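You operate a simulated robot arm through the tools that you are given. There is no shell and no other tool. Be economical: measure what you need, move in short steps, check, and stop when the job is done.

The job below is to be done with a simulated robot arm. You get a single attempt, and the scene is never put back.

## Task
Program the orange thermostat to a 25 C floor limit.
Fine: lay it on the setter's pad, switch on, set the limit dial, press SAVE once, switch off, put the thermostat back where it stood. Leave the probe dial at 10 kOHM.

Only the result counts: the job must be done as asked and must still hold three seconds after the hand-in. Knocking over, shifting, dropping, spilling or breaking anything else fails it.

## Robot
A 7-joint arm with a two-finger parallel gripper, fixed in place. Base frame: the origin is at the foot of the arm, x ahead of it, y to its left, z up; the work surface is at about z = 0. Units: mm, rad, N and s.
With the tool pointing down near the work surface it reaches from about 240 to 620 mm from the base axis. Its first joint turns from -1.152 to 1.152 rad. Payload 2.6 kg.
The tool frame sits at the grasp point between the pads (the TCP): z along the fingers, y along the line on which they close. The tips reach 30 mm beyond it. The gripper opens to 94 mm. The fingers are 28 mm wide and 10 mm thick; the gripper's body (50 by 96 mm) begins 55 mm behind the TCP.
Orientation is told as [roll, pitch, yaw] about the base's x, y, z axes, in that order, counted from this pose: with the fingers straight down and closing along the base's y, the tool's x points along the base's -x, its y along +y and its z along -z.

## Interface
- The arm moves only by the tool step_arm. Its argument "increments" is a list of rows, each a list of 7 numbers: the gripper command, from -1 (shut) to 1 (fully open), values between in proportion, then the shift along the base's x, y, z in mm, then the turn, a rotation vector about the base's x, y, z in rad. In form: [[hand, x, y, z, ax, ay, az], ...]. A call has 1 to 8 rows; each row is the pose to reach, as a shift and turn from the pose commanded when the call began. A row lasts 0.2 s, in which the tool goes at most 50 mm and 0.15 rad; a call with a longer step from one row to the next is refused whole, and so is a gripper value outside its range. Where a pose cannot be reached the arm comes as near as it can. A force on the tool above 40 N (or 10 N above the force at the start of the call, whichever is more), or a blocked arm, ends the call early, and 0.2 s more pass. Each finger travels about 72 mm/s and halts on what it meets, pressing with about 21 N; the grip force reading is that of the motor and also rises with nothing between the fingers. The clock runs only during rows and for 0.2 s after the last one: add rows that repeat a pose to give the fingers time. The reply holds the time, the measured pose of the TCP, the force on the tool along the base axes, the opening and the grip force, in the units named above and with some noise.
- Cameras (640 x 400 px; columns grow to the right, rows downward): "scene" is fixed at [17.9, 416.2, 579.7]; the picture's right is [-0.91, -0.42, 0.00], its down [-0.17, 0.36, -0.92] and it looks along [0.39, -0.83, -0.40] (base axes); focal length 334 px, centre (320, 200). "wrist" rides on the gripper at [76, 14, -103] in the tool frame; the picture's right is [-0.18, 0.98, 0.00], its down [-0.75, -0.14, -0.64] and it looks along [-0.63, -0.12, 0.77] (tool axes); focal length 243 px, centre (320, 200).
- grab_frame(camera): a new picture of that camera. The clock stands still meanwhile.
- pixel_to_xyz(camera, pixels): for up to 12 pixels [column, row] of the newest picture of that camera ("zoom" is the newest enlarged one), the place [x, y, z] in the base frame of the surface seen there, good to about 2 mm. The clock stands still meanwhile.
- close_up(camera, box): a new picture of the part [left, top, right, bottom] of that camera's present view, enlarged. The clock stands still meanwhile.
- hand_in(): hands the job in; it is judged then, once.

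Keep the steps short. Do not move on a guess: measure, check each grasp and each placing, and mend mistakes. In all there are 80 turns and 38 pictures (those below and enlarged ones count). Leave the gripper open and the arm clear of the work at the hand-in unless told otherwise, and finish with a single line.

The tools are called after "Request:" as name(argument=value, ...) on one line, values as JSON. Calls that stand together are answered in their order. step_arm: Moves the arm, as the interface text tells. Its arguments: {"type":"object","properties":{"increments":{"type":"array","items":{"type":"array","items":{"type":"number"}}}},"required":["increments"]} The other tools are called the same way: grab_frame (camera) takes a picture; pixel_to_xyz (camera, pixels) gives the place of the surface under pixels of a picture; close_up (camera, box) takes an enlarged picture of a part of a camera's view; hand_in () hands the job in.

At the start:

```text
time: 0.0
tool_pos: [227.0, -287.4, 370.7]
tool_rot: [0.0, 0.001, -0.001]
ft_force: [1.1, -0.1, -0.3]
grip_width: 93.9
finger_force: 0.0
```

scene: 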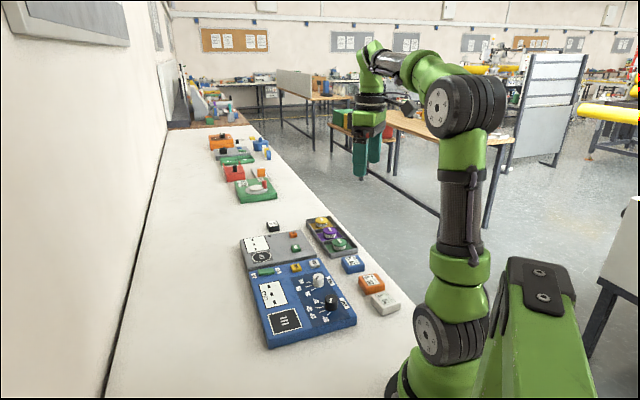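
wrist: 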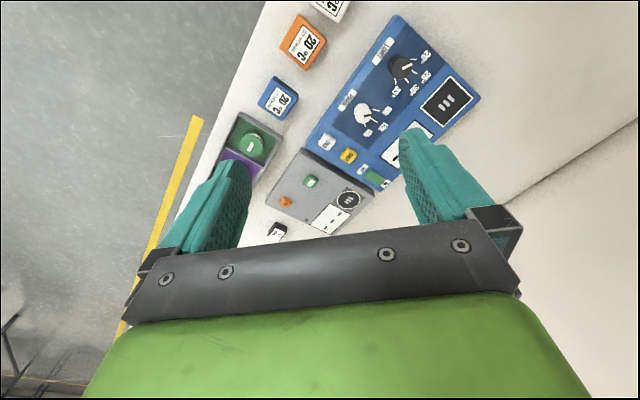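

I see a blue setter panel with two dials, a grey unit, and orange/blue/white thermostats. I'll enlarge these first.

Request:
close_up(camera="scene", box=[230, 210, 410, 350])

Request:
close_up(camera="wrist", box=[210, 0, 490, 250])

```text
2.86 times, centred on (320, 280) of scene
```

zoom: 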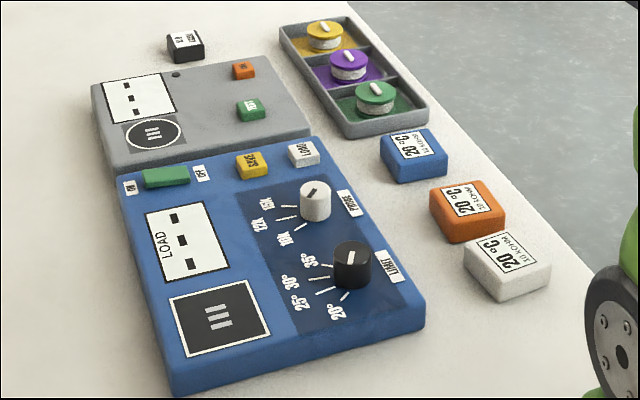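

```text
1.60 times, centred on (350, 125) of wrist
```

zoom: 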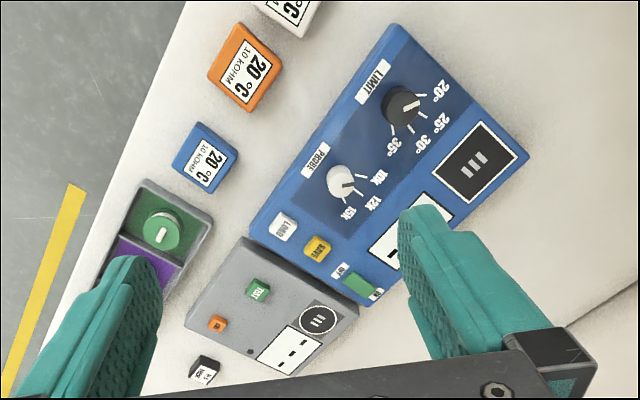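

Now I measure the key points in the wrist picture (zoom).

Request:
pixel_to_xyz(camera="zoom", pixels=[[245, 70], [204, 160], [405, 103], [342, 180], [283, 227], [318, 248], [360, 286], [476, 163], [395, 28], [250, 240], [527, 160], [410, 235]])

Request:
pixel_to_xyz(camera="scene", pixels=[[371, 280], [353, 263], [331, 302], [319, 279], [315, 262], [301, 266], [276, 271], [285, 320], [257, 270], [386, 304], [270, 346], [355, 318]])

```text
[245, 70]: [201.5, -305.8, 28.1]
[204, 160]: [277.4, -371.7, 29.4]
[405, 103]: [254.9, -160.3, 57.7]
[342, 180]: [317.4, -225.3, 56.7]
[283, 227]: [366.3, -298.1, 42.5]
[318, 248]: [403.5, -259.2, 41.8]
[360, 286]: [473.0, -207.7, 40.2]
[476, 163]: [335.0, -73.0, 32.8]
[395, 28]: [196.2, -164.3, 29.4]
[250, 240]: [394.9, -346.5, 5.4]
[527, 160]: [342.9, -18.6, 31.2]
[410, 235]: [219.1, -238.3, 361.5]
```

```text
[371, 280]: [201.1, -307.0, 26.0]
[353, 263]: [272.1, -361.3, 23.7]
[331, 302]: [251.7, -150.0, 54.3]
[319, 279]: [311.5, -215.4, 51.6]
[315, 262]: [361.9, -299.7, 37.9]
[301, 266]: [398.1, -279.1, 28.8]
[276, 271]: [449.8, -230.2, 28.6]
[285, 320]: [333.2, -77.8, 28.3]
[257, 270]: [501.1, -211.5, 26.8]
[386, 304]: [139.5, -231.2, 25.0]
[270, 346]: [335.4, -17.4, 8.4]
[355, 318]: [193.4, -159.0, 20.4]
```

The orange unit is at about (201,-306). I'll move above it to z=200 for a better view of it and the dials.

Request:
step_arm(increments=[[1, -7, -5, -43, 0, 0, 0], [1, -14, -10, -86, 0, 0, 0], [1, -20, -15, -128, 0, 0, 0], [1, -26, -19, -170, 0, 0, 0], [1, -26, -19, -170, 0, 0, 0]])

Request:
grab_frame(camera="wrist")

```text
time: 1.2
tool_pos: [202.3, -306.2, 197.9]
tool_rot: [0.0, 0.0, 0.0]
ft_force: [0.4, -0.3, -0.6]
grip_width: 93.9
finger_force: 0.0
```

```text
33 pictures are left
```

wrist: 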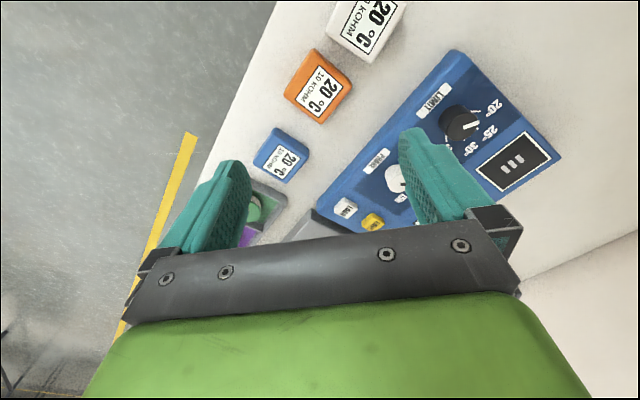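

Request:
close_up(camera="wrist", box=[250, 0, 570, 200])

```text
2.00 times, centred on (410, 100) of wrist
```

zoom: 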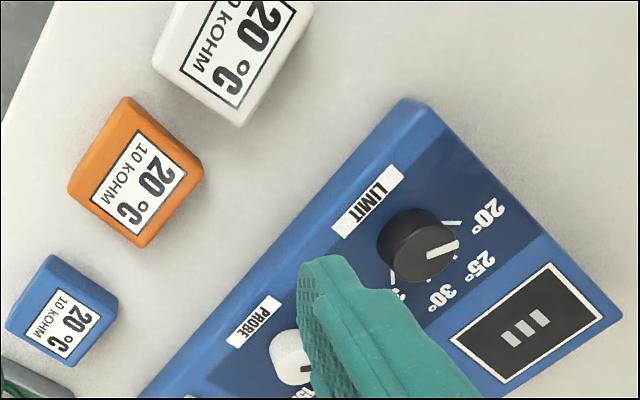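

Request:
pixel_to_xyz(camera="zoom", pixels=[[126, 100], [188, 172], [138, 236], [77, 189], [129, 174], [148, 135], [180, 169], [134, 230], [95, 194], [405, 103], [618, 315], [525, 330]])

Request:
pixel_to_xyz(camera="zoom", pixels=[[420, 252], [456, 243], [460, 222], [448, 222], [456, 258], [390, 285], [436, 283], [425, 245], [556, 267], [607, 311], [453, 339], [505, 388]])

```text
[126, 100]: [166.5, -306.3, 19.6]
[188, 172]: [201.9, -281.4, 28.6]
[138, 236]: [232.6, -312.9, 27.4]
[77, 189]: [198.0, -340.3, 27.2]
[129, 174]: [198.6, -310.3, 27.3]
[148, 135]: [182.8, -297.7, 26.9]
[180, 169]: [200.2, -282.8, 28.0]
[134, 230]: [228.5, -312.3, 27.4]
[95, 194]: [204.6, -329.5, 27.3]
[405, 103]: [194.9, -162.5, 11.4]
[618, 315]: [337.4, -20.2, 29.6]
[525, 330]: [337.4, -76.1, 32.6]
```

```text
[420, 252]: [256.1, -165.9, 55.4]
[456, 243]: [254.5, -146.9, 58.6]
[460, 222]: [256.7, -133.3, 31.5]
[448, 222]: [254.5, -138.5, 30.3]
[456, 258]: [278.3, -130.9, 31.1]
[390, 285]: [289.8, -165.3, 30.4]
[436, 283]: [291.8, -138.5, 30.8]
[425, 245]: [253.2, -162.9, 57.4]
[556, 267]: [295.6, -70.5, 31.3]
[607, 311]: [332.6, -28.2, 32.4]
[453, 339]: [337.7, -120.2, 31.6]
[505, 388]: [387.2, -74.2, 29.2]
```

The orange unit's centre is about (200,-311), its edges at about 42°, and its top at z=27. I'll turn the tool by -0.84 rad and move to a place with a view of the setter.

Request:
step_arm(increments=[[1, 11, 41, 8, 0, 0, -0.14], [1, 22, 82, 15, 0, 0, -0.28], [1, 33, 123, 22, 0, 0, -0.42], [1, 44, 164, 30, 0, 0, -0.56], [1, 55, 205, 32, 0, 0, -0.7], [1, 68, 246, 32, 0, 0, -0.84], [1, 68, 246, 32, 0, 0, -0.84]])

Request:
grab_frame(camera="wrist")

```text
time: 2.8
tool_pos: [269.4, -57.4, 232.2]
tool_rot: [-0.001, 0.0, -0.841]
ft_force: [0.7, 0.4, 0.3]
grip_width: 94.0
finger_force: 0.0
```

```text
31 pictures are left
```

wrist: 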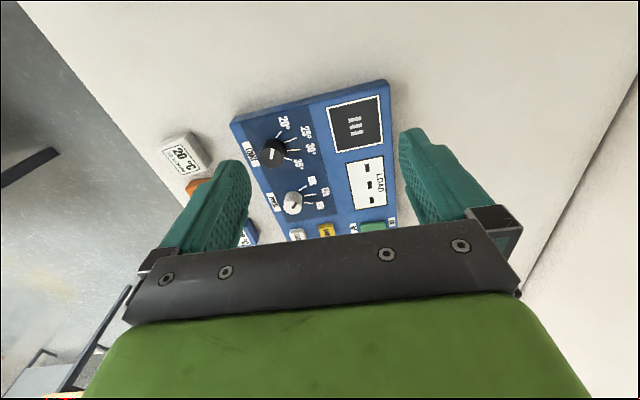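

Request:
close_up(camera="wrist", box=[226, 75, 406, 235])

Request:
close_up(camera="scene", box=[290, 260, 360, 310])

Request:
close_up(camera="scene", box=[245, 250, 325, 310])

```text
2.50 times, centred on (316, 155) of wrist
```

zoom: 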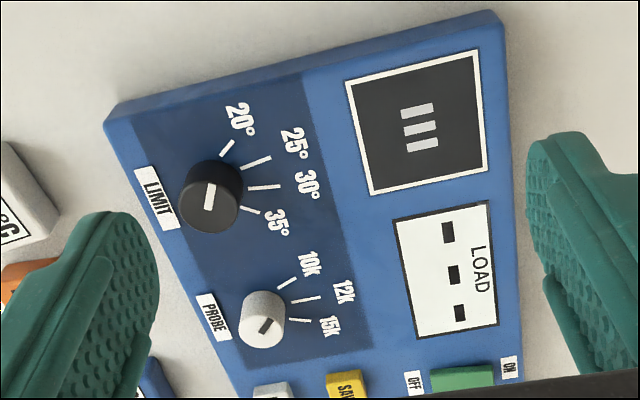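

```text
8.00 times, centred on (325, 285) of scene
```

zoom: 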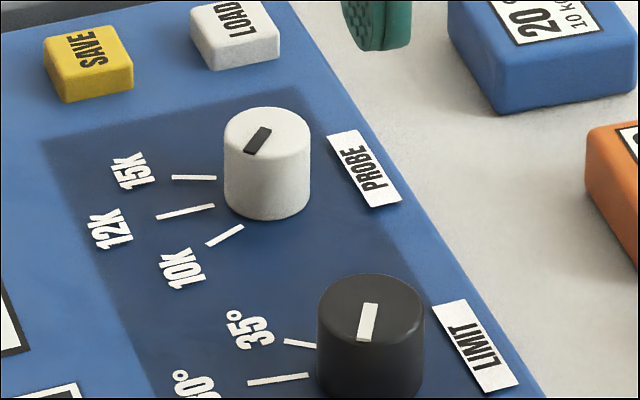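

```text
6.67 times, centred on (285, 280) of scene
```

zoom: 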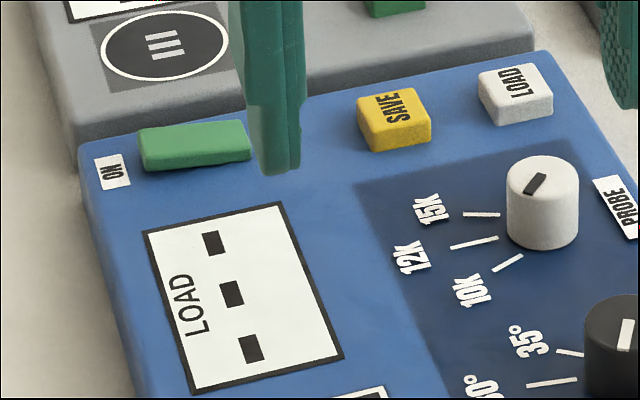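

Positions of the ticks and pointers, from the wrist picture.

Request:
pixel_to_xyz(camera="wrist", pixels=[[276.6, 137.6], [281, 131.6], [284.4, 142.4], [296, 137.6], [287.4, 150.2], [300, 149.4], [284.4, 158.3], [291.6, 160], [271.2, 158.5], [272.6, 150], [261, 158], [284, 154]])

Request:
pixel_to_xyz(camera="wrist", pixels=[[299.5, 190.4], [306.4, 186.4], [304.4, 195.6], [314, 194], [304, 202.6], [312, 203.4], [292.4, 207.8], [296.4, 203.4], [326, 106.5], [379, 95], [336, 153], [382, 144]])

```text
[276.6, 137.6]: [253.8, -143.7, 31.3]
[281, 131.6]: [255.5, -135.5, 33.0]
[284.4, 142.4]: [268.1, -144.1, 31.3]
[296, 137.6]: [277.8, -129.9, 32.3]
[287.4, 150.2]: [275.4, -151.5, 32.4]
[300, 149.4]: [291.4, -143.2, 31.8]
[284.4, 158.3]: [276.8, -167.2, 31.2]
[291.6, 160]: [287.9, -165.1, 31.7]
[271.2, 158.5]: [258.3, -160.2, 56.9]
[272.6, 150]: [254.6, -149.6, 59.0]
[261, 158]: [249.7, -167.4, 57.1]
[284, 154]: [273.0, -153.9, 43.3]
```

```text
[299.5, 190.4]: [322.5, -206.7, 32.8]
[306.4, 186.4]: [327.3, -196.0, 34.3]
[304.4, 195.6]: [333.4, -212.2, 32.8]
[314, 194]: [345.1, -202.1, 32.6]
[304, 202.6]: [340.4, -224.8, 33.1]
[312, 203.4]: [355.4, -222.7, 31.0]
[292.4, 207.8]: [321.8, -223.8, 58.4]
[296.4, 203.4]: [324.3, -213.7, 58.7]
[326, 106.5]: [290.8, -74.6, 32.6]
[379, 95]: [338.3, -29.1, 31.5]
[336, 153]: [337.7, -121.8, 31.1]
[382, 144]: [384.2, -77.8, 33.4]
```

The pad is centred at (337.8,-75.8), edges at 44°. The probe pointer lines up with 10k. The limit pointer is near 20. Next I go above the orange unit.

Request:
step_arm(increments=[[1, -11, -42, -10, 0, 0, 0], [1, -23, -85, -20, 0, 0, 0], [1, -35, -127, -30, 0, 0, 0], [1, -46, -169, -50, 0, 0, 0], [1, -58, -211, -80, 0, 0, 0], [1, -69.4, -253.6, -110, 0, 0, 0], [1, -69.4, -253.6, -142, 0, 0, 0], [1, -69.4, -253.6, -142, 0, 0, 0]])

Request:
grab_frame(camera="wrist")

```text
refused: row 5 steps farther than a row can; nothing moved
```

```text
27 pictures are left
```

wrist: 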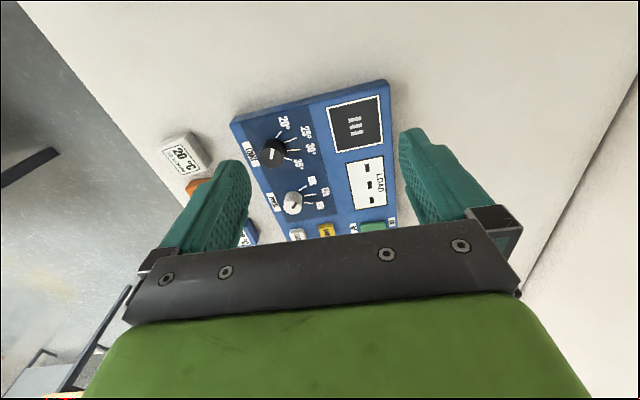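

The call was refused because one step was too long. I'll send it again with shorter steps.

Request:
step_arm(increments=[[1, -11, -40, -15, 0, 0, 0], [1, -22, -80, -30, 0, 0, 0], [1, -33, -120, -45, 0, 0, 0], [1, -44, -160, -60, 0, 0, 0], [1, -55, -200, -75, 0, 0, 0], [1, -66, -240, -92, 0, 0, 0], [1, -69.4, -253.6, -130, 0, 0, 0], [1, -69.4, -253.6, -130, 0, 0, 0]])

Request:
grab_frame(camera="wrist")

```text
time: 4.6
tool_pos: [199.0, -314.2, 102.4]
tool_rot: [0.0, -0.001, -0.841]
ft_force: [-1.2, 0.0, -0.4]
grip_width: 94.2
finger_force: 0.1
```

```text
26 pictures are left
```

wrist: 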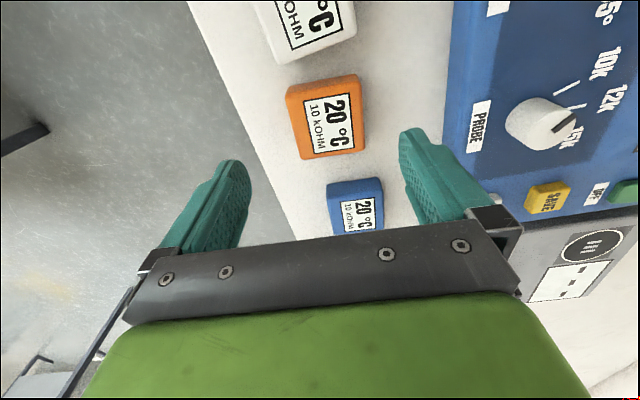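

Request:
pixel_to_xyz(camera="wrist", pixels=[[295, 93], [354, 82], [361, 146], [305, 155], [330, 120], [305, 101], [347, 94], [354, 147], [314, 152], [326, 80], [360, 115], [292, 125]])

Request:
pixel_to_xyz(camera="wrist", pixels=[[362, 178], [329, 190], [300, 62], [270, 40], [355, 34], [540, 120]])

```text
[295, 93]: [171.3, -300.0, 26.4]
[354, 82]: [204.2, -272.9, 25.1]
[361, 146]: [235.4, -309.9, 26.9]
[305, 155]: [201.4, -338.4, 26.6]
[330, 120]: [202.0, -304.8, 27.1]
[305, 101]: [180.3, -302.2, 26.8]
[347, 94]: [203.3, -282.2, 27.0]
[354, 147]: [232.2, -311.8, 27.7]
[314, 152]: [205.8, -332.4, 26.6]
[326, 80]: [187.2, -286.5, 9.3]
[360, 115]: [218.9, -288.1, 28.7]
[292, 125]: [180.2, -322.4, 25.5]
```

```text
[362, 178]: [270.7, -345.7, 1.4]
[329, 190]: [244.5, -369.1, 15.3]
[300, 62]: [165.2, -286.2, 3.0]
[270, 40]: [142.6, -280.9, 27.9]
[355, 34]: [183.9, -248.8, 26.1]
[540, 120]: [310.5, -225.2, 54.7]
```

Closer readings put the orange unit's centre at (203,-307.5) with its edges at 40.5°. I'll go down with the fingers open, then close on it.

Request:
step_arm(increments=[[1, 3.4, 6.5, -10, 0, 0, -0.023], [1, 3.4, 6.5, -35, 0, 0, -0.023], [1, 3.4, 6.5, -55, 0, 0, -0.023], [1, 3.4, 6.5, -67, 0, 0, -0.023], [1, 3.4, 6.5, -67, 0, 0, -0.023]])

Request:
step_arm(increments=[[0.2, 0, 0, 0, 0, 0, 0], [0.0, 0, 0, 0, 0, 0, 0], [-0.3, 0, 0, 0, 0, 0, 0], [-0.3, 0, 0, 0, 0, 0, 0], [-0.3, 0, 0, 0, 0, 0, 0]])

Request:
grab_frame(camera="wrist")

```text
time: 5.8
tool_pos: [203.4, -305.9, 35.3]
tool_rot: [0.001, 0.0, -0.864]
ft_force: [0.1, 0.0, 0.9]
grip_width: 93.9
finger_force: 0.2
```

```text
time: 7.0
tool_pos: [203.5, -305.8, 35.8]
tool_rot: [-0.001, 0.0, -0.863]
ft_force: [0.1, 0.4, -0.3]
grip_width: 55.2
finger_force: 21.3
```

```text
25 pictures are left
```

wrist: 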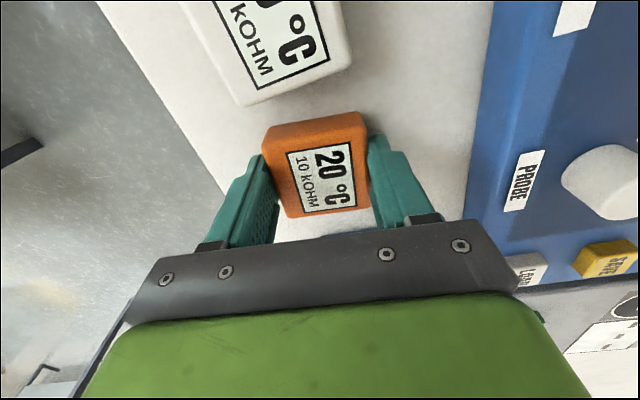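

The grip holds at 55.2 mm and 21 N. I'll lift straight up and check.

Request:
step_arm(increments=[[-0.3, 0, 0, 15, 0, 0, 0], [-0.3, 0, 0, 45, 0, 0, 0], [-0.3, 0, 0, 85, 0, 0, 0], [-0.3, 0, 0, 100, 0, 0, 0], [-0.3, 0, 0, 100, 0, 0, 0]])

Request:
grab_frame(camera="wrist")

```text
time: 8.2
tool_pos: [203.8, -305.1, 135.3]
tool_rot: [0.001, -0.001, -0.864]
ft_force: [0.3, -0.2, -0.5]
grip_width: 32.8
finger_force: 0.1
```

```text
24 pictures are left
```

wrist: 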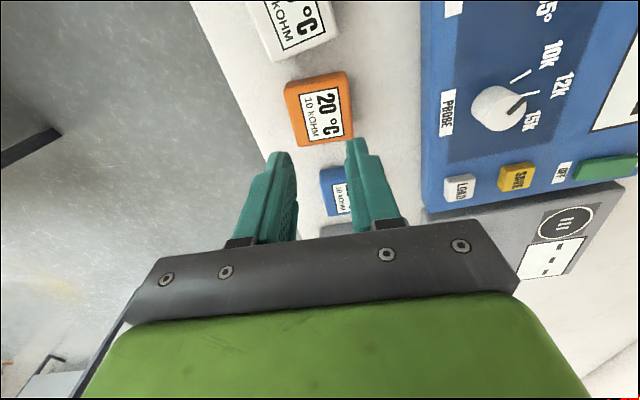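

The thermostat slipped out and stayed on the table. I'll measure where it is now and how its sides run.

Request:
close_up(camera="wrist", box=[265, 55, 375, 155])

Request:
pixel_to_xyz(camera="wrist", pixels=[[287, 91], [344, 80], [352, 134], [300, 144], [319, 112], [302, 97], [336, 89], [342, 136], [310, 142], [284, 84], [346, 72], [318, 80]])

```text
4.00 times, centred on (320, 105) of wrist
```

zoom: 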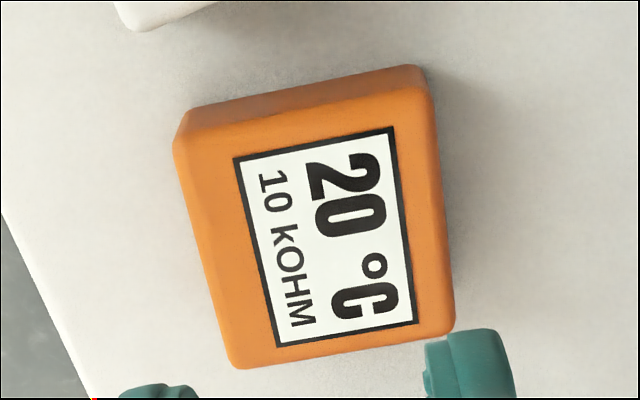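

```text
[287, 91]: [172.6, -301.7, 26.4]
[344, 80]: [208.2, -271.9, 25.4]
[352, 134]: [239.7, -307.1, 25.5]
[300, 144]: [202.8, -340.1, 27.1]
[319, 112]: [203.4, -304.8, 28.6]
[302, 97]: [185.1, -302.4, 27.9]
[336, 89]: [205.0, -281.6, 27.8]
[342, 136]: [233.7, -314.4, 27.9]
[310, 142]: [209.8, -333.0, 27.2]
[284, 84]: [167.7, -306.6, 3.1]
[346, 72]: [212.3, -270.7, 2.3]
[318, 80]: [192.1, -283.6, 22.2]
```

The faces I gripped slope outward at the base (about 56 mm wide there, 47 mm at the top). The other pair look upright, and the gaps to the white and blue neighbours are about 33 mm and 50 mm. I'll turn the tool +1.573 rad to grip those, with the opening at about 70 mm.

Request:
step_arm(increments=[[0.5, 0, 0, 0, 0, 0, 0.14], [0.5, 0, 0, 0, 0, 0, 0.28], [0.5, 0, 0, 0, 0, 0, 0.42], [0.5, 0, 0, 0, 0, 0, 0.56], [0.5, 0, 0, 0, 0, 0, 0.7], [0.5, 0, 0, 0, 0, 0, 0.84], [0.5, 0, 0, 0, 0, 0, 0.98], [0.5, 0, 0, 0, 0, 0, 1.12]])

Request:
step_arm(increments=[[0.5, 0, 0, -8, 0, 0, 0.14], [0.5, 0, 0, -16, 0, 0, 0.28], [0.5, 0, 0, -24, 0, 0, 0.42], [0.5, 0.5, 0, -32, 0, 0, 0.453], [0.5, 0.5, 0, -32, 0, 0, 0.453]])

Request:
grab_frame(camera="wrist")

```text
time: 10.0
tool_pos: [203.2, -306.5, 135.8]
tool_rot: [-0.001, 0.001, 0.258]
ft_force: [0.0, -0.3, -0.5]
grip_width: 70.4
finger_force: 0.1
```

```text
time: 11.2
tool_pos: [201.5, -305.7, 103.4]
tool_rot: [0.002, 0.0, 0.711]
ft_force: [-0.4, 0.3, 0.4]
grip_width: 70.6
finger_force: 0.1
```

```text
22 pictures are left
```

wrist: 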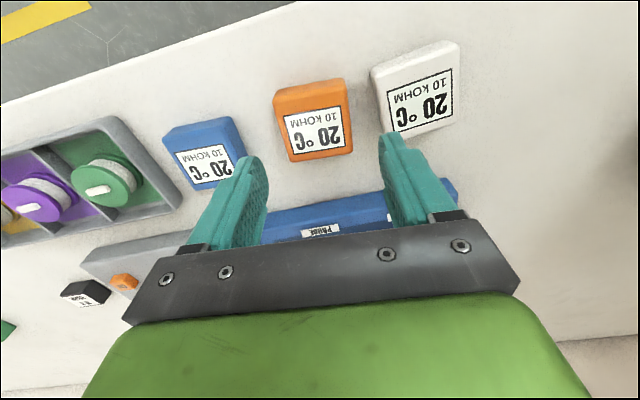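

Request:
pixel_to_xyz(camera="wrist", pixels=[[275, 92], [343, 83], [351, 150], [291, 158], [314, 120], [372, 75], [385, 134], [243, 156], [238, 122], [274, 86], [341, 78], [315, 80]])

```text
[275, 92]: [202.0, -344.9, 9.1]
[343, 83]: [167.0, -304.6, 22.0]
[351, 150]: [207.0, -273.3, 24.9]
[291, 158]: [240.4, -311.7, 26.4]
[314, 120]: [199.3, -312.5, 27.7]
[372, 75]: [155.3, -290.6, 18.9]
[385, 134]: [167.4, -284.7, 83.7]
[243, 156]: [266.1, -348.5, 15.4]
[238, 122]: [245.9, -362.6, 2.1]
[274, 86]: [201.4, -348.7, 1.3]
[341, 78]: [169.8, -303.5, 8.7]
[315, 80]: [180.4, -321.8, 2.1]
```

The gap to the white unit is only about 20 mm. I'll use a 64 mm opening centred slightly toward blue, and stop halfway to check.

Request:
step_arm(increments=[[0.36, 2, -1.6, -10, 0, 0, -0.005], [0.36, 2, -1.6, -22, 0, 0, -0.005], [0.36, 2, -1.6, -35, 0, 0, -0.005], [0.36, 2, -1.6, -35, 0, 0, -0.005]])

Request:
close_up(camera="wrist", box=[200, 60, 460, 240])

```text
time: 12.2
tool_pos: [206.3, -307.9, 68.0]
tool_rot: [0.0, 0.002, 0.703]
ft_force: [-0.8, 0.2, -0.7]
grip_width: 64.2
finger_force: 0.0
```

```text
2.22 times, centred on (330, 150) of wrist
```

zoom: 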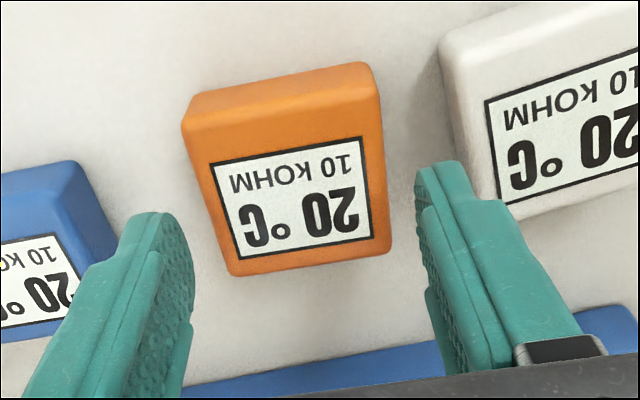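

Request:
pixel_to_xyz(camera="zoom", pixels=[[374, 85], [388, 245], [184, 125], [232, 268], [442, 55], [462, 150], [110, 240], [80, 175], [440, 175], [150, 225], [377, 72], [184, 105]])

```text
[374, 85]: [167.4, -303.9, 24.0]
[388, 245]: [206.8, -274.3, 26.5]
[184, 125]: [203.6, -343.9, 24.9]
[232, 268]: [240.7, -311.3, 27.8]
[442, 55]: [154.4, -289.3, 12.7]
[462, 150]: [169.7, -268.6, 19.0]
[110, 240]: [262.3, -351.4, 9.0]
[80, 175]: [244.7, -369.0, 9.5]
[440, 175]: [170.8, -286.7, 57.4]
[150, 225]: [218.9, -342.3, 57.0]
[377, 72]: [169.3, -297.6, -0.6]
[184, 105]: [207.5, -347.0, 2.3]
```

The clearances check out: white's face is at least 4 mm outside the finger, and the orange unit is about 4–6 mm inside. I'll go down and close slowly.

Request:
step_arm(increments=[[0.36, 0, 0, -12, 0, 0, -0.01], [0.36, 0, 0, -24, 0, 0, -0.01], [0.36, 0, 0, -33, 0, 0, -0.01], [0.36, 0, 0, -33, 0, 0, -0.01]])

Request:
step_arm(increments=[[0.2, 0, 0, 0, 0, 0, 0], [0.1, 0, 0, 0, 0, 0, 0], [0, 0, 0, 0, 0, 0, 0], [-0.2, 0, 0, 0, 0, 0, 0], [-0.5, 0, 0, 0, 0, 0, 0], [-0.5, 0, 0, 0, 0, 0, 0]])

Request:
step_arm(increments=[[-0.5, 0, 0, 2, 0, 0, 0], [-0.5, 0, 0, 5, 0, 0, 0], [-0.5, 0, 0, 9, 0, 0, 0], [-0.5, 0, 0, 14, 0, 0, 0], [-0.5, 0, 0, 20, 0, 0, 0], [-0.5, 0, 0, 20, 0, 0, 0]])

```text
time: 13.2
tool_pos: [205.7, -308.1, 36.6]
tool_rot: [0.0, 0.0, 0.693]
ft_force: [0.0, 0.2, -0.4]
grip_width: 63.9
finger_force: 0.1
```

```text
time: 14.6
tool_pos: [205.4, -307.6, 35.4]
tool_rot: [0.0, 0.002, 0.693]
ft_force: [-1.4, 0.0, 0.4]
grip_width: 55.5
finger_force: 21.1
```

```text
time: 16.0
tool_pos: [206.0, -307.4, 55.6]
tool_rot: [0.002, 0.0, 0.694]
ft_force: [-0.6, 0.4, -1.9]
grip_width: 55.5
finger_force: 21.5
```

It is holding: 55.5 mm, 21 N, and about 1.9 N of weight. I'll lift higher and then carry it toward the pad at moderate speed.

Request:
step_arm(increments=[[-0.5, 0, 0, 10, 0, 0, 0], [-0.5, 0, 0, 25, 0, 0, 0], [-0.5, 0, 0, 45, 0, 0, 0], [-0.5, 0, 0, 60, 0, 0, 0], [-0.5, 0, 0, 70, 0, 0, 0], [-0.5, 8, 14, 75, 0, 0, 0], [-0.5, 16, 28, 75, 0, 0, 0], [-0.5, 24, 42, 75, 0, 0, 0]])

Request:
step_arm(increments=[[-0.5, 14, 24, 0, 0, 0, 0.01], [-0.5, 28, 49, 0, 0, 0, 0.02], [-0.5, 42, 74, 0, 0, 0, 0.03], [-0.5, 56, 99, 0, 0, 0, 0.04], [-0.5, 70, 124, 0, 0, 0, 0.05], [-0.5, 84, 148, 0, 0, 0, 0.06], [-0.5, 98, 171, 0, 0, 0, 0.07], [-0.5, 108.1, 189.9, 0, 0, 0, 0.07]])

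Request:
grab_frame(camera="wrist")

```text
time: 17.8
tool_pos: [230.2, -267.1, 131.5]
tool_rot: [-0.001, 0.0, 0.694]
ft_force: [1.3, -0.1, -0.3]
grip_width: 55.2
finger_force: 20.7
```

```text
time: 19.6
tool_pos: [338.5, -74.6, 131.6]
tool_rot: [0.001, -0.001, 0.765]
ft_force: [-0.1, -0.1, -1.6]
grip_width: 55.4
finger_force: 20.8
```

```text
20 pictures are left
```

wrist: 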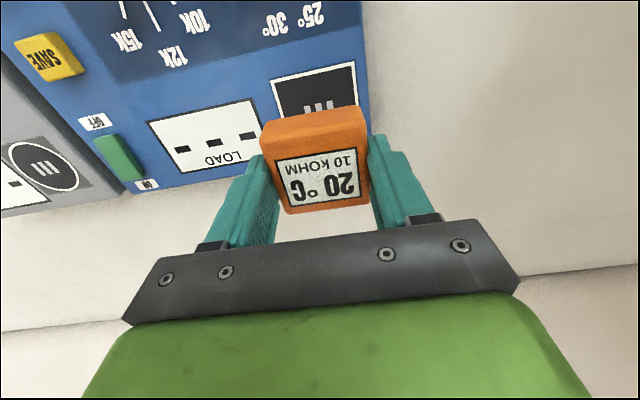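

Held level above the pad. I'll go down to just above the pad, then finely until it touches.

Request:
step_arm(increments=[[-0.5, 0, 0, -20, 0, 0, 0], [-0.5, 0, 0, -40, 0, 0, 0], [-0.5, 0, 0, -52, 0, 0, 0], [-0.5, 0, 0, -58, 0, 0, 0], [-0.5, 0, 0, -61, 0, 0, 0]])

Request:
step_arm(increments=[[-0.5, 0, 0, -1, 0, 0, 0], [-0.5, 0, 0, -2, 0, 0, 0], [-0.5, 0, 0, -3, 0, 0, 0]])

```text
time: 20.8
tool_pos: [337.7, -76.6, 70.9]
tool_rot: [0.0, 0.0, 0.764]
ft_force: [0.5, 0.0, -1.8]
grip_width: 55.2
finger_force: 21.0
```

```text
time: 21.6
tool_pos: [337.7, -76.1, 65.5]
tool_rot: [0.0, -0.002, 0.765]
ft_force: [-0.5, -1.2, -0.6]
grip_width: 55.4
finger_force: 21.7
```

Request:
step_arm(increments=[[-0.5, 0, 0, -0.7, 0, 0, 0], [-0.5, 0, 0, -0.7, 0, 0, 0]])

Request:
close_up(camera="scene", box=[250, 270, 330, 350])

```text
time: 22.2
tool_pos: [337.1, -77.5, 65.5]
tool_rot: [0.0, 0.001, 0.763]
ft_force: [-3.3, 2.3, 9.6]
grip_width: 55.3
finger_force: 20.9
```

```text
5.00 times, centred on (290, 310) of scene
```

zoom: 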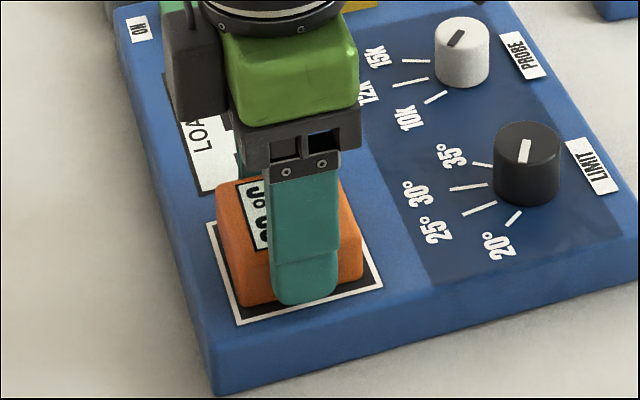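

It touches with about 10 N and sits well on the pad. I'll open and lift straight up.

Request:
step_arm(increments=[[0.0, 0, 0, 0.5, 0, 0, 0], [0.3, 0, 0, 0.5, 0, 0, 0], [0.6, 0, 0, 0.5, 0, 0, 0], [0.6, 0, 0, 0.5, 0, 0, 0], [0.6, 0, 0, 20, 0, 0, 0], [0.6, 0, 0, 50, 0, 0, 0], [0.6, 0, 0, 90, 0, 0, 0], [0.6, 0, 0, 90, 0, 0, 0]])

```text
time: 24.0
tool_pos: [336.9, -76.9, 157.3]
tool_rot: [-0.002, 0.0, 0.763]
ft_force: [0.2, 1.1, 0.4]
grip_width: 75.4
finger_force: 0.0
```

Now to look at the switch from above.

Request:
step_arm(increments=[[0.0, 27, -27, 0, 0, 0, 0], [-0.5, 54, -54, 0, 0, 0, 0], [-1, 81, -81, 0, 0, 0, 0], [-1, 108, -108, 0, 0, 0, 0], [-1, 125, -130, 0, 0, 0, 0], [-1, 125, -130, 0, 0, 0, 0]])

Request:
grab_frame(camera="wrist")

```text
time: 25.4
tool_pos: [463.8, -207.1, 156.8]
tool_rot: [0.002, 0.0, 0.765]
ft_force: [0.4, 0.2, -0.2]
grip_width: 0.0
finger_force: 21.0
```

```text
18 pictures are left
```

wrist: 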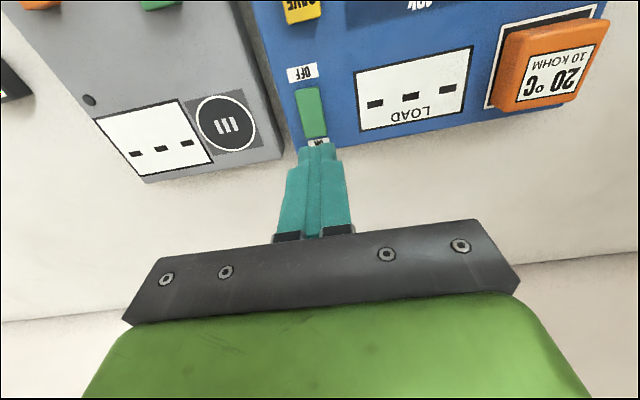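

Request:
close_up(camera="wrist", box=[270, 55, 370, 155])

Request:
pixel_to_xyz(camera="wrist", pixels=[[299, 92], [316, 88], [305, 132], [325, 132], [313, 112], [308, 95], [316, 132], [301, 72], [318, 144], [300, 8], [490, 104], [360, 70]])

```text
4.00 times, centred on (320, 105) of wrist
```

zoom: 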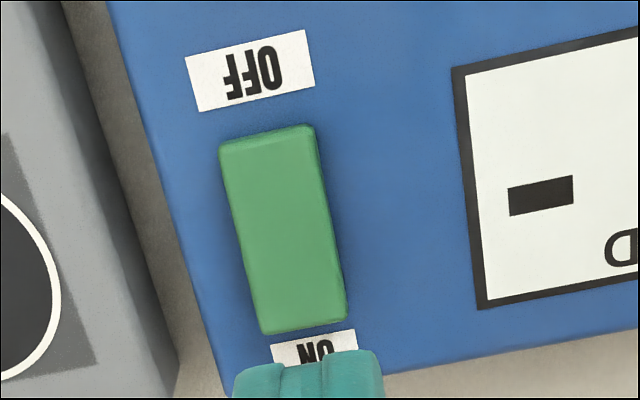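

```text
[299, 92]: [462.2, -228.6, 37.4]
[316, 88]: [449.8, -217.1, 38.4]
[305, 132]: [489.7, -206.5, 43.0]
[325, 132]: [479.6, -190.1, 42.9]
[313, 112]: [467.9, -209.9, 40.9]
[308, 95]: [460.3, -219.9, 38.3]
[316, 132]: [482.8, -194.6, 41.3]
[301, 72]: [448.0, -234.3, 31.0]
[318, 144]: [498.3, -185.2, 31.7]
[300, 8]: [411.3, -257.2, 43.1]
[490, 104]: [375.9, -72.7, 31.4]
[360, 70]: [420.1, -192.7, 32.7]
```

The rocker is low at OFF (z=38) and high at ON (z=43), so it is off now. I'll press the ON end near (481.5,-201) with the fingers closed.

Request:
step_arm(increments=[[-1, 18.3, 5.4, -20, 0, 0, 0], [-1, 18.3, 5.4, -50, 0, 0, 0], [-1, 18.3, 5.4, -75, 0, 0, 0], [-1, 18.3, 5.4, -82, 0, 0, 0], [-1, 18.3, 5.4, -85, 0, 0, 0]])

Request:
step_arm(increments=[[-1, 0, 0, -1, 0, 0, 0], [-1, 0, 0, -2, 0, 0, 0], [-1, 0, 0, -3, 0, 0, 0], [-1, 0, 0, -4, 0, 0, 0]])

```text
time: 26.6
tool_pos: [480.5, -201.7, 71.1]
tool_rot: [0.001, 0.0, 0.764]
ft_force: [0.3, 0.6, 1.8]
grip_width: 0.0
finger_force: 20.2
```

```text
time: 27.6
tool_pos: [481.9, -201.1, 68.9]
tool_rot: [-0.003, -0.003, 0.764]
ft_force: [-4.8, 1.6, 20.4]
grip_width: 0.2
finger_force: 20.8
```

It reads 20 N with the tips at z≈38.5, so it was probably pressed. I'll lift and look.

Request:
step_arm(increments=[[-1, 0, 0, 20, 0, 0, 0], [-1, -10, -10, 50, 0, 0, 0], [-1, -15, -8, 89, 0, 0, 0], [-1, -15, -8, 89, 0, 0, 0]])

Request:
grab_frame(camera="wrist")

Request:
pixel_to_xyz(camera="wrist", pixels=[[308, 95], [316, 128], [313, 112], [320, 132], [300, 93]])

```text
time: 28.6
tool_pos: [467.9, -209.0, 156.8]
tool_rot: [0.001, 0.002, 0.764]
ft_force: [0.6, -1.2, -0.5]
grip_width: 0.2
finger_force: 20.7
```

```text
16 pictures are left
```

wrist: 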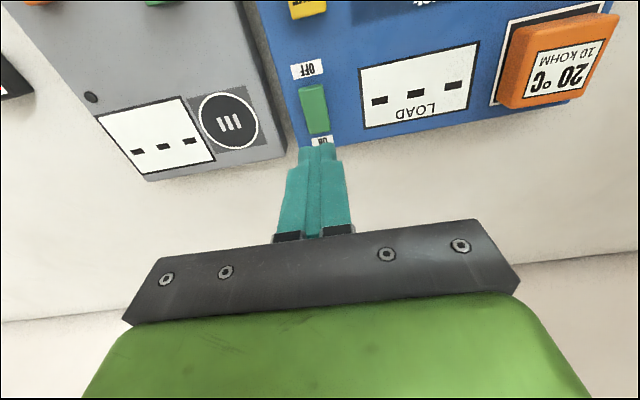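

```text
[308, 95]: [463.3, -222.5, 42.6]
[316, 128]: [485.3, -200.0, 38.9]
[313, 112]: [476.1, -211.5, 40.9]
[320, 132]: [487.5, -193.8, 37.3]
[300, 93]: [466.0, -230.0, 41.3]
```

It is ON: the OFF end is at 42.6 and the ON end at 37–39. Next I hover over the limit dial.

Request:
step_arm(increments=[[-0.5, -40, 9, 0, 0, 0, 0], [0, -80, 18, 0, 0, 0, 0], [0.5, -120, 27, 0, 0, 0, 0], [1, -160, 36, 0, 0, 0, 0], [1, -200, 45, 0, 0, 0, 0], [1, -211, 48, 0, 0, 0, 0], [1, -211, 48, 0, 0, 0, 0]])

Request:
close_up(camera="wrist", box=[240, 40, 400, 140])

```text
time: 30.2
tool_pos: [255.0, -160.0, 155.9]
tool_rot: [-0.001, -0.001, 0.764]
ft_force: [-0.2, -0.1, -0.6]
grip_width: 94.1
finger_force: 0.1
```

```text
4.00 times, centred on (320, 90) of wrist
```

zoom: 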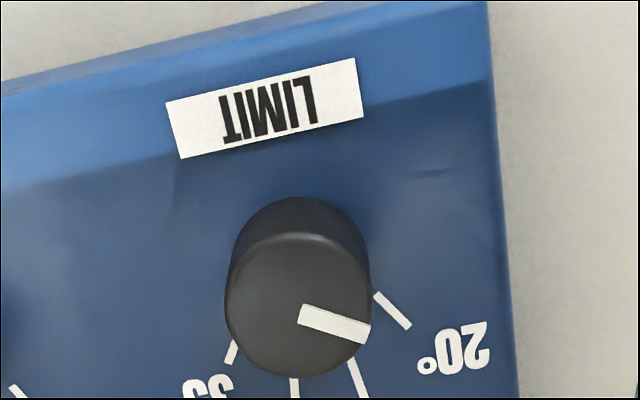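

Request:
pixel_to_xyz(camera="zoom", pixels=[[232, 305], [366, 305], [298, 240], [298, 372], [298, 305], [304, 314], [364, 332], [376, 294], [407, 326], [351, 362], [364, 394], [294, 385]])

Request:
pixel_to_xyz(camera="zoom", pixels=[[235, 344], [229, 361], [11, 387], [260, 250], [340, 250], [250, 355], [345, 355], [300, 203], [462, 345]])

```text
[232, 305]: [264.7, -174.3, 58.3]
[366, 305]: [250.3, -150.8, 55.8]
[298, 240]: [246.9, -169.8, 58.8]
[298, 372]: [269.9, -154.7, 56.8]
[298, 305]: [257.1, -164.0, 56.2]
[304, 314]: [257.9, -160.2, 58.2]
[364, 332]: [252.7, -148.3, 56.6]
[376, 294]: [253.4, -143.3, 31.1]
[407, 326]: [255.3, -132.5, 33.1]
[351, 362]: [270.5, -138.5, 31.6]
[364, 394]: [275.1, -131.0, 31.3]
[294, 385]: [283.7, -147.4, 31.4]
```

```text
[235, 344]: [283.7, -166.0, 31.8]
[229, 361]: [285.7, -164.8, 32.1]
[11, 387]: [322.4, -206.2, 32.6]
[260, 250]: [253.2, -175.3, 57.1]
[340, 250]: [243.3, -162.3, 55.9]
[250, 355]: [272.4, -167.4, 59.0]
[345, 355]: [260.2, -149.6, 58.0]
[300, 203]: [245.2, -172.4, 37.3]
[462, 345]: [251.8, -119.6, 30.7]
```

Knob centre is (257.8,-162.4), top z≈58. The pointer is at about 103° and the 25 tick at about 60°. I'll go down open around the knob and close.

Request:
step_arm(increments=[[0.3, 2.3, -1.5, -25, 0, 0, 0], [0.3, 2.3, -1.5, -50, 0, 0, 0], [0.3, 2.3, -1.5, -75, 0, 0, 0], [0.3, 2.3, -1.5, -89, 0, 0, 0], [0.0, 2.3, -1.5, -89, 0, 0, 0]])

Request:
step_arm(increments=[[-0.2, 0, 0, 0, 0, 0, 0], [-0.4, 0, 0, 0, 0, 0, 0], [-0.6, 0, 0, 0, 0, 0, 0], [-0.6, 0, 0, 0, 0, 0, 0]])

```text
time: 31.4
tool_pos: [257.6, -161.0, 66.4]
tool_rot: [-0.001, 0.001, 0.765]
ft_force: [0.1, -0.6, -0.3]
grip_width: 47.4
finger_force: 0.0
```

```text
time: 32.4
tool_pos: [259.2, -163.1, 68.3]
tool_rot: [-0.005, 0.0, 0.767]
ft_force: [14.2, -14.4, -7.1]
grip_width: 31.4
finger_force: 45.6
```

Gripped at 31.4 mm, but a side force of (14,-14) N shows I'm a little off-centre. I'll shift the command (+1.7,-1.7) to relieve it.

Request:
step_arm(increments=[[-0.6, 0.8, -0.8, 0, 0, 0, 0], [-0.6, 1.7, -1.7, 0, 0, 0, 0], [-0.6, 1.7, -1.7, 0, 0, 0, 0]])

```text
time: 33.2
tool_pos: [258.0, -162.9, 66.7]
tool_rot: [0.001, 0.001, 0.764]
ft_force: [10.1, -6.5, -15.8]
grip_width: 31.1
finger_force: 45.1
```

Request:
step_arm(increments=[[-0.6, 1.0, -0.7, -0.7, 0, 0, 0], [-0.6, 1.0, -0.7, -1.2, 0, 0, 0], [-0.6, 1.0, -0.7, -1.2, 0, 0, 0]])

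```text
time: 34.0
tool_pos: [258.8, -162.0, 65.7]
tool_rot: [0.007, 0.0, 0.762]
ft_force: [-14.5, 18.1, 31.1]
grip_width: 31.5
finger_force: 45.2
```

The force has reversed, so I'm past the neutral point. I'll back off about 60%.

Request:
step_arm(increments=[[-0.6, -0.5, 0.4, 0.6, 0, 0, 0], [-0.6, -0.6, 0.5, 0.8, 0, 0, 0], [-0.6, -0.6, 0.5, 0.8, 0, 0, 0]])

```text
time: 34.8
tool_pos: [258.6, -162.6, 66.2]
tool_rot: [0.004, 0.0, 0.766]
ft_force: [5.9, 23.3, -15.4]
grip_width: 31.2
finger_force: 44.8
```

The readings chatter, but they stay below the limit. I'll turn -0.3 rad first and see.

Request:
step_arm(increments=[[-0.6, 0, 0, 0, 0, 0, -0.08], [-0.6, 0, 0, 0, 0, 0, -0.16], [-0.6, 0, 0, 0, 0, 0, -0.24], [-0.6, 0, 0, 0, 0, 0, -0.3]])

```text
time: 35.8
tool_pos: [259.5, -163.0, 66.3]
tool_rot: [0.005, -0.001, 0.465]
ft_force: [6.3, 23.8, -25.4]
grip_width: 31.2
finger_force: 44.7
```

Request:
step_arm(increments=[[-0.6, 0, -0.3, -0.4, 0, 0, -0.08], [-0.6, 0, -0.3, -0.4, 0, 0, -0.16], [-0.6, 0, -0.3, -0.4, 0, 0, -0.24], [-0.6, 0, -0.3, -0.4, 0, 0, -0.32], [-0.6, 0, -0.3, -0.4, 0, 0, -0.4], [-0.6, 0, -0.3, -0.4, 0, 0, -0.45]])

Request:
step_arm(increments=[[-0.3, 0, 0, 0, 0, 0, 0], [0, 0, 0, 0, 0, 0, 0], [0.2, 0, 0, 0, 0, 0, 0], [0.2, 0, 0, 30, 0, 0, 0], [0.6, 0, 0, 70, 0, 0, 0], [1, 0, 0, 89, 0, 0, 0], [1, 0, 0, 89, 0, 0, 0]])

Request:
grab_frame(camera="wrist")

```text
time: 37.2
tool_pos: [259.7, -164.4, 67.8]
tool_rot: [0.006, 0.002, 0.015]
ft_force: [-3.9, 27.5, -1.1]
grip_width: 30.9
finger_force: 44.5
```

```text
time: 38.8
tool_pos: [260.3, -166.5, 154.6]
tool_rot: [0.001, 0.0, 0.013]
ft_force: [0.2, 0.3, 0.1]
grip_width: 93.8
finger_force: 0.1
```

```text
14 pictures are left
```

wrist: 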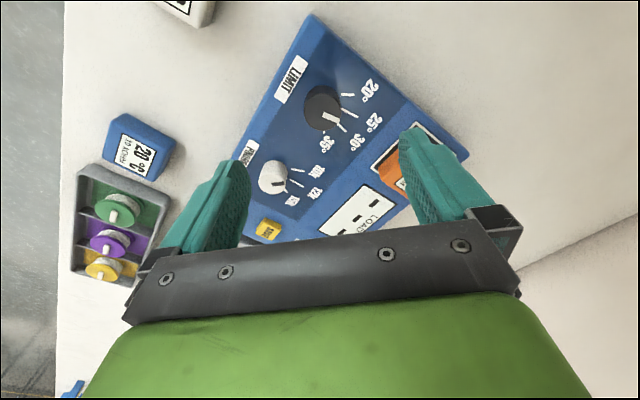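

Request:
close_up(camera="wrist", box=[290, 70, 390, 150])

Request:
pixel_to_xyz(camera="wrist", pixels=[[287, 51], [466, 157], [312, 17], [265, 240], [276, 76], [308, 62]])

```text
5.00 times, centred on (340, 110) of wrist
```

zoom: 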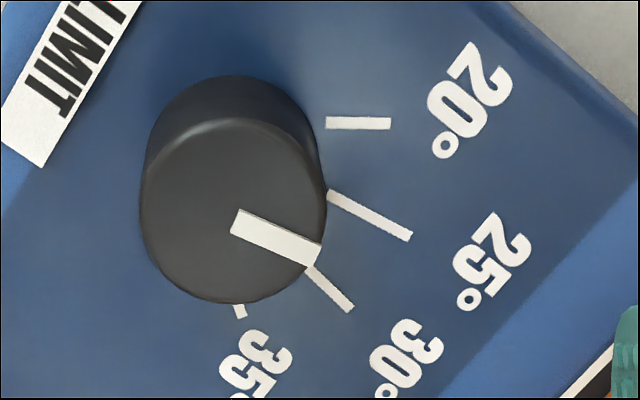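

```text
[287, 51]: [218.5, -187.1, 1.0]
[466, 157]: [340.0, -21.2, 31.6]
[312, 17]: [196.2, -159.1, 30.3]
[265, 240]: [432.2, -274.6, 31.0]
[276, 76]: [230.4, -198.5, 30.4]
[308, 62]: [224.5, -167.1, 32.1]
```

The panel has not moved. The pointer now reads 57–59° and the 25 tick lies at about 61° from the knob's axis. To calibrate, I check the probe dial, which sits on 10k, in the same way.

Request:
close_up(camera="wrist", box=[240, 140, 340, 220])

```text
5.00 times, centred on (290, 180) of wrist
```

zoom: 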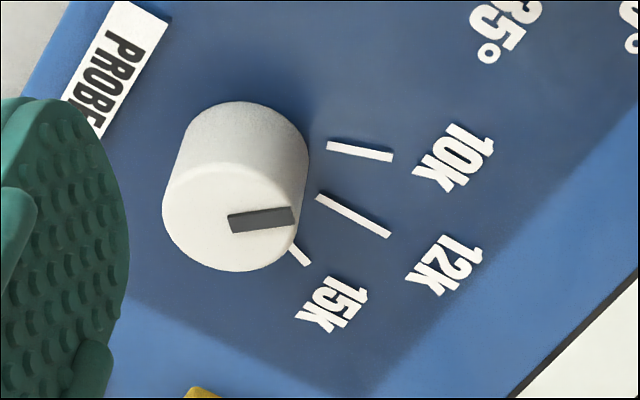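

The evidence says 25 sits at about 61–64° and the pointer at about 58°, so I've turned slightly too far. I'll re-grip with better centring and turn back +0.07 rad.

Request:
step_arm(increments=[[0.3, -1.2, 1.9, -25, 0, 0, 0], [0.3, -1.2, 1.9, -50, 0, 0, 0], [0.3, -1.2, 1.9, -75, 0, 0, 0], [0, -1.2, 1.9, -88, 0, 0, 0], [-0.2, -1.2, 1.9, -88, 0, 0, 0], [-0.4, -1.2, 1.9, -88, 0, 0, 0], [-0.4, -1.2, 1.9, -88, 0, 0, 0]])

Request:
step_arm(increments=[[-0.4, 0, 0, 0, 0, 0, 0.03], [-0.4, 0, 0, 0, 0, 0, 0.07], [-0.4, 0, 0, 0, 0, 0, 0.07], [0, 0, 0, 0, 0, 0, 0.07], [0.2, 0, 0, 0, 0, 0, 0.07]])

```text
time: 40.4
tool_pos: [257.9, -163.1, 67.9]
tool_rot: [-0.003, 0.0, 0.014]
ft_force: [0.0, -7.1, -11.3]
grip_width: 31.4
finger_force: 45.3
```

```text
time: 41.6
tool_pos: [257.7, -162.2, 67.4]
tool_rot: [0.0, 0.001, 0.083]
ft_force: [-0.3, 0.3, 0.0]
grip_width: 56.5
finger_force: 0.0
```

Released. I'll lift, then go to a view where the camera lies in the vertical plane of the 25 tick, so there's no parallax.

Request:
step_arm(increments=[[0.4, 0, 0, 30, 0, 0, 0], [0.8, 0, 0, 60, 0, 0, -0.12], [1, 15, 4, 85, 0, 0, -0.26], [1, 33, 8, 89, 0, 0, -0.4], [1, 50, 12, 89, 0, 0, -0.54], [1, 67, 16, 89, 0, 0, -0.68], [1, 80, 19, 89, 0, 0, -0.81], [1, 88.3, 21, 89, 0, 0, -0.92]])

Request:
grab_frame(camera="wrist")

```text
time: 43.4
tool_pos: [346.2, -141.5, 156.8]
tool_rot: [-0.001, 0.0, -0.838]
ft_force: [-0.1, 0.4, 0.6]
grip_width: 93.7
finger_force: 0.0
```

```text
11 pictures are left
```

wrist: 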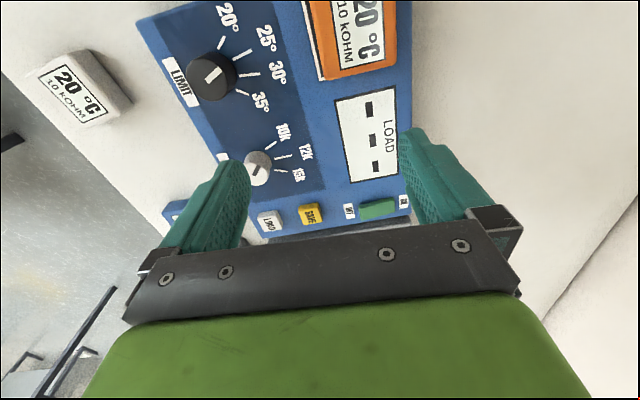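

Request:
close_up(camera="wrist", box=[170, 30, 290, 115])

```text
4.71 times, centred on (230, 72) of wrist
```

zoom: 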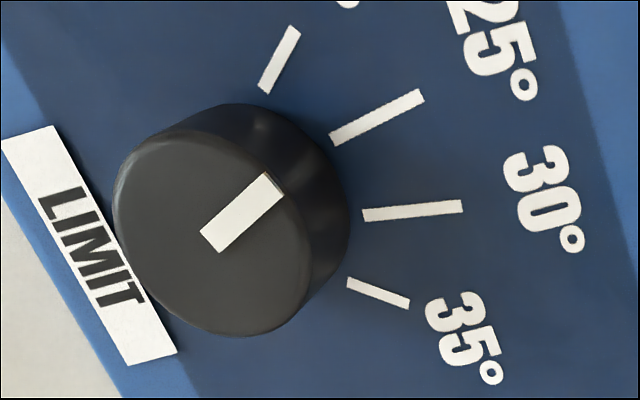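

The pointer reads about 64–66° and the even-spaced 25 mark falls at 61–66°; in the no-parallax view the pointer lines up with the 25 tick. Next is the SAVE button, so I measure it.

Request:
pixel_to_xyz(camera="wrist", pixels=[[308, 214], [301, 210], [315, 206], [318, 219], [304, 223], [269, 221], [376, 209], [365, 213], [390, 205], [258, 168]])

```text
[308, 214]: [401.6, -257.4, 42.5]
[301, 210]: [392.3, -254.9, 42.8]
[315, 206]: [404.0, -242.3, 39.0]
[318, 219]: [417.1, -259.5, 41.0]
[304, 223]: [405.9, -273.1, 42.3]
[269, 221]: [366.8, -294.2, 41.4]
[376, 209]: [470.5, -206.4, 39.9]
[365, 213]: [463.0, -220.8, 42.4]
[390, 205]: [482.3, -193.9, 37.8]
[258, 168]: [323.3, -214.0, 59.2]
```

SAVE's centre is (404,-258.5), top z≈42. I'll move above it with closed fingers.

Request:
step_arm(increments=[[0.3, 15, -30, 0, 0, 0, 0], [-0.4, 30, -60, 0, 0, 0, 0], [-1, 45, -90, 0, 0, 0, 0], [-1, 57, -116.5, 0, 0, 0, 0], [-1, 57, -116.5, -30, 0, 0, 0], [-1, 57, -116.5, -60, 0, 0, 0], [-1, 57, -116.5, -80, 0, 0, 0], [-1, 57, -116.5, -80, 0, 0, 0]])

Request:
close_up(camera="wrist", box=[240, 80, 400, 200])

```text
time: 45.2
tool_pos: [403.3, -257.6, 76.1]
tool_rot: [-0.001, -0.001, -0.836]
ft_force: [0.2, -0.6, 0.1]
grip_width: 0.0
finger_force: 21.1
```

```text
3.33 times, centred on (320, 140) of wrist
```

zoom: 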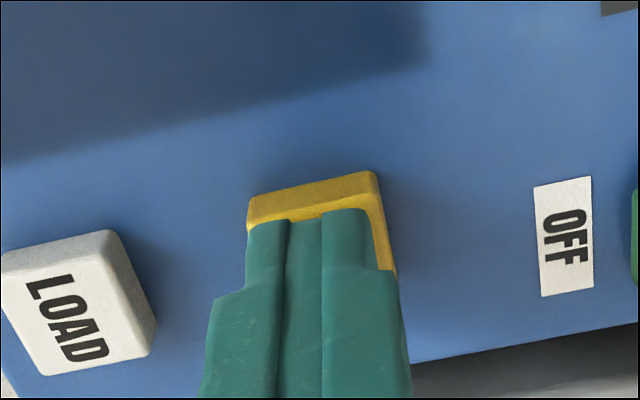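

The fingers are right over SAVE. One press, gently.

Request:
step_arm(increments=[[-1, 0, 0, -3, 0, 0, 0], [-1, 0, 0, -5, 0, 0, 0], [-1, 0, 0, -6, 0, 0, 0], [-1, 0, 0, -7, 0, 0, 0], [-1, 0, 0, -8, 0, 0, 0]])

```text
time: 46.4
tool_pos: [404.8, -259.4, 68.7]
tool_rot: [0.0, -0.002, -0.836]
ft_force: [1.0, -0.4, 2.4]
grip_width: 0.0
finger_force: 21.0
```

Request:
step_arm(increments=[[-1, 0, 0, -1, 0, 0, 0], [-1, 0, 0, -2, 0, 0, 0]])

```text
time: 47.0
tool_pos: [403.4, -259.0, 66.7]
tool_rot: [-0.001, 0.0, -0.836]
ft_force: [1.4, 0.2, 2.2]
grip_width: 0.1
finger_force: 20.6
```

Request:
step_arm(increments=[[-1, 0, 0, -0.8, 0, 0, 0], [-1, 0, 0, -1.6, 0, 0, 0], [-1, 0, 0, -2.2, 0, 0, 0]])

```text
time: 47.8
tool_pos: [403.7, -259.9, 66.1]
tool_rot: [0.001, -0.002, -0.836]
ft_force: [-0.5, 0.1, 7.3]
grip_width: 0.1
finger_force: 20.9
```

Request:
step_arm(increments=[[-1, 0, 0, -0.7, 0, 0, 0], [-1, 0, 0, -0.7, 0, 0, 0]])

```text
time: 48.4
tool_pos: [404.0, -258.4, 65.4]
tool_rot: [0.0, -0.001, -0.836]
ft_force: [-2.1, -2.7, 12.1]
grip_width: 0.0
finger_force: 20.6
```

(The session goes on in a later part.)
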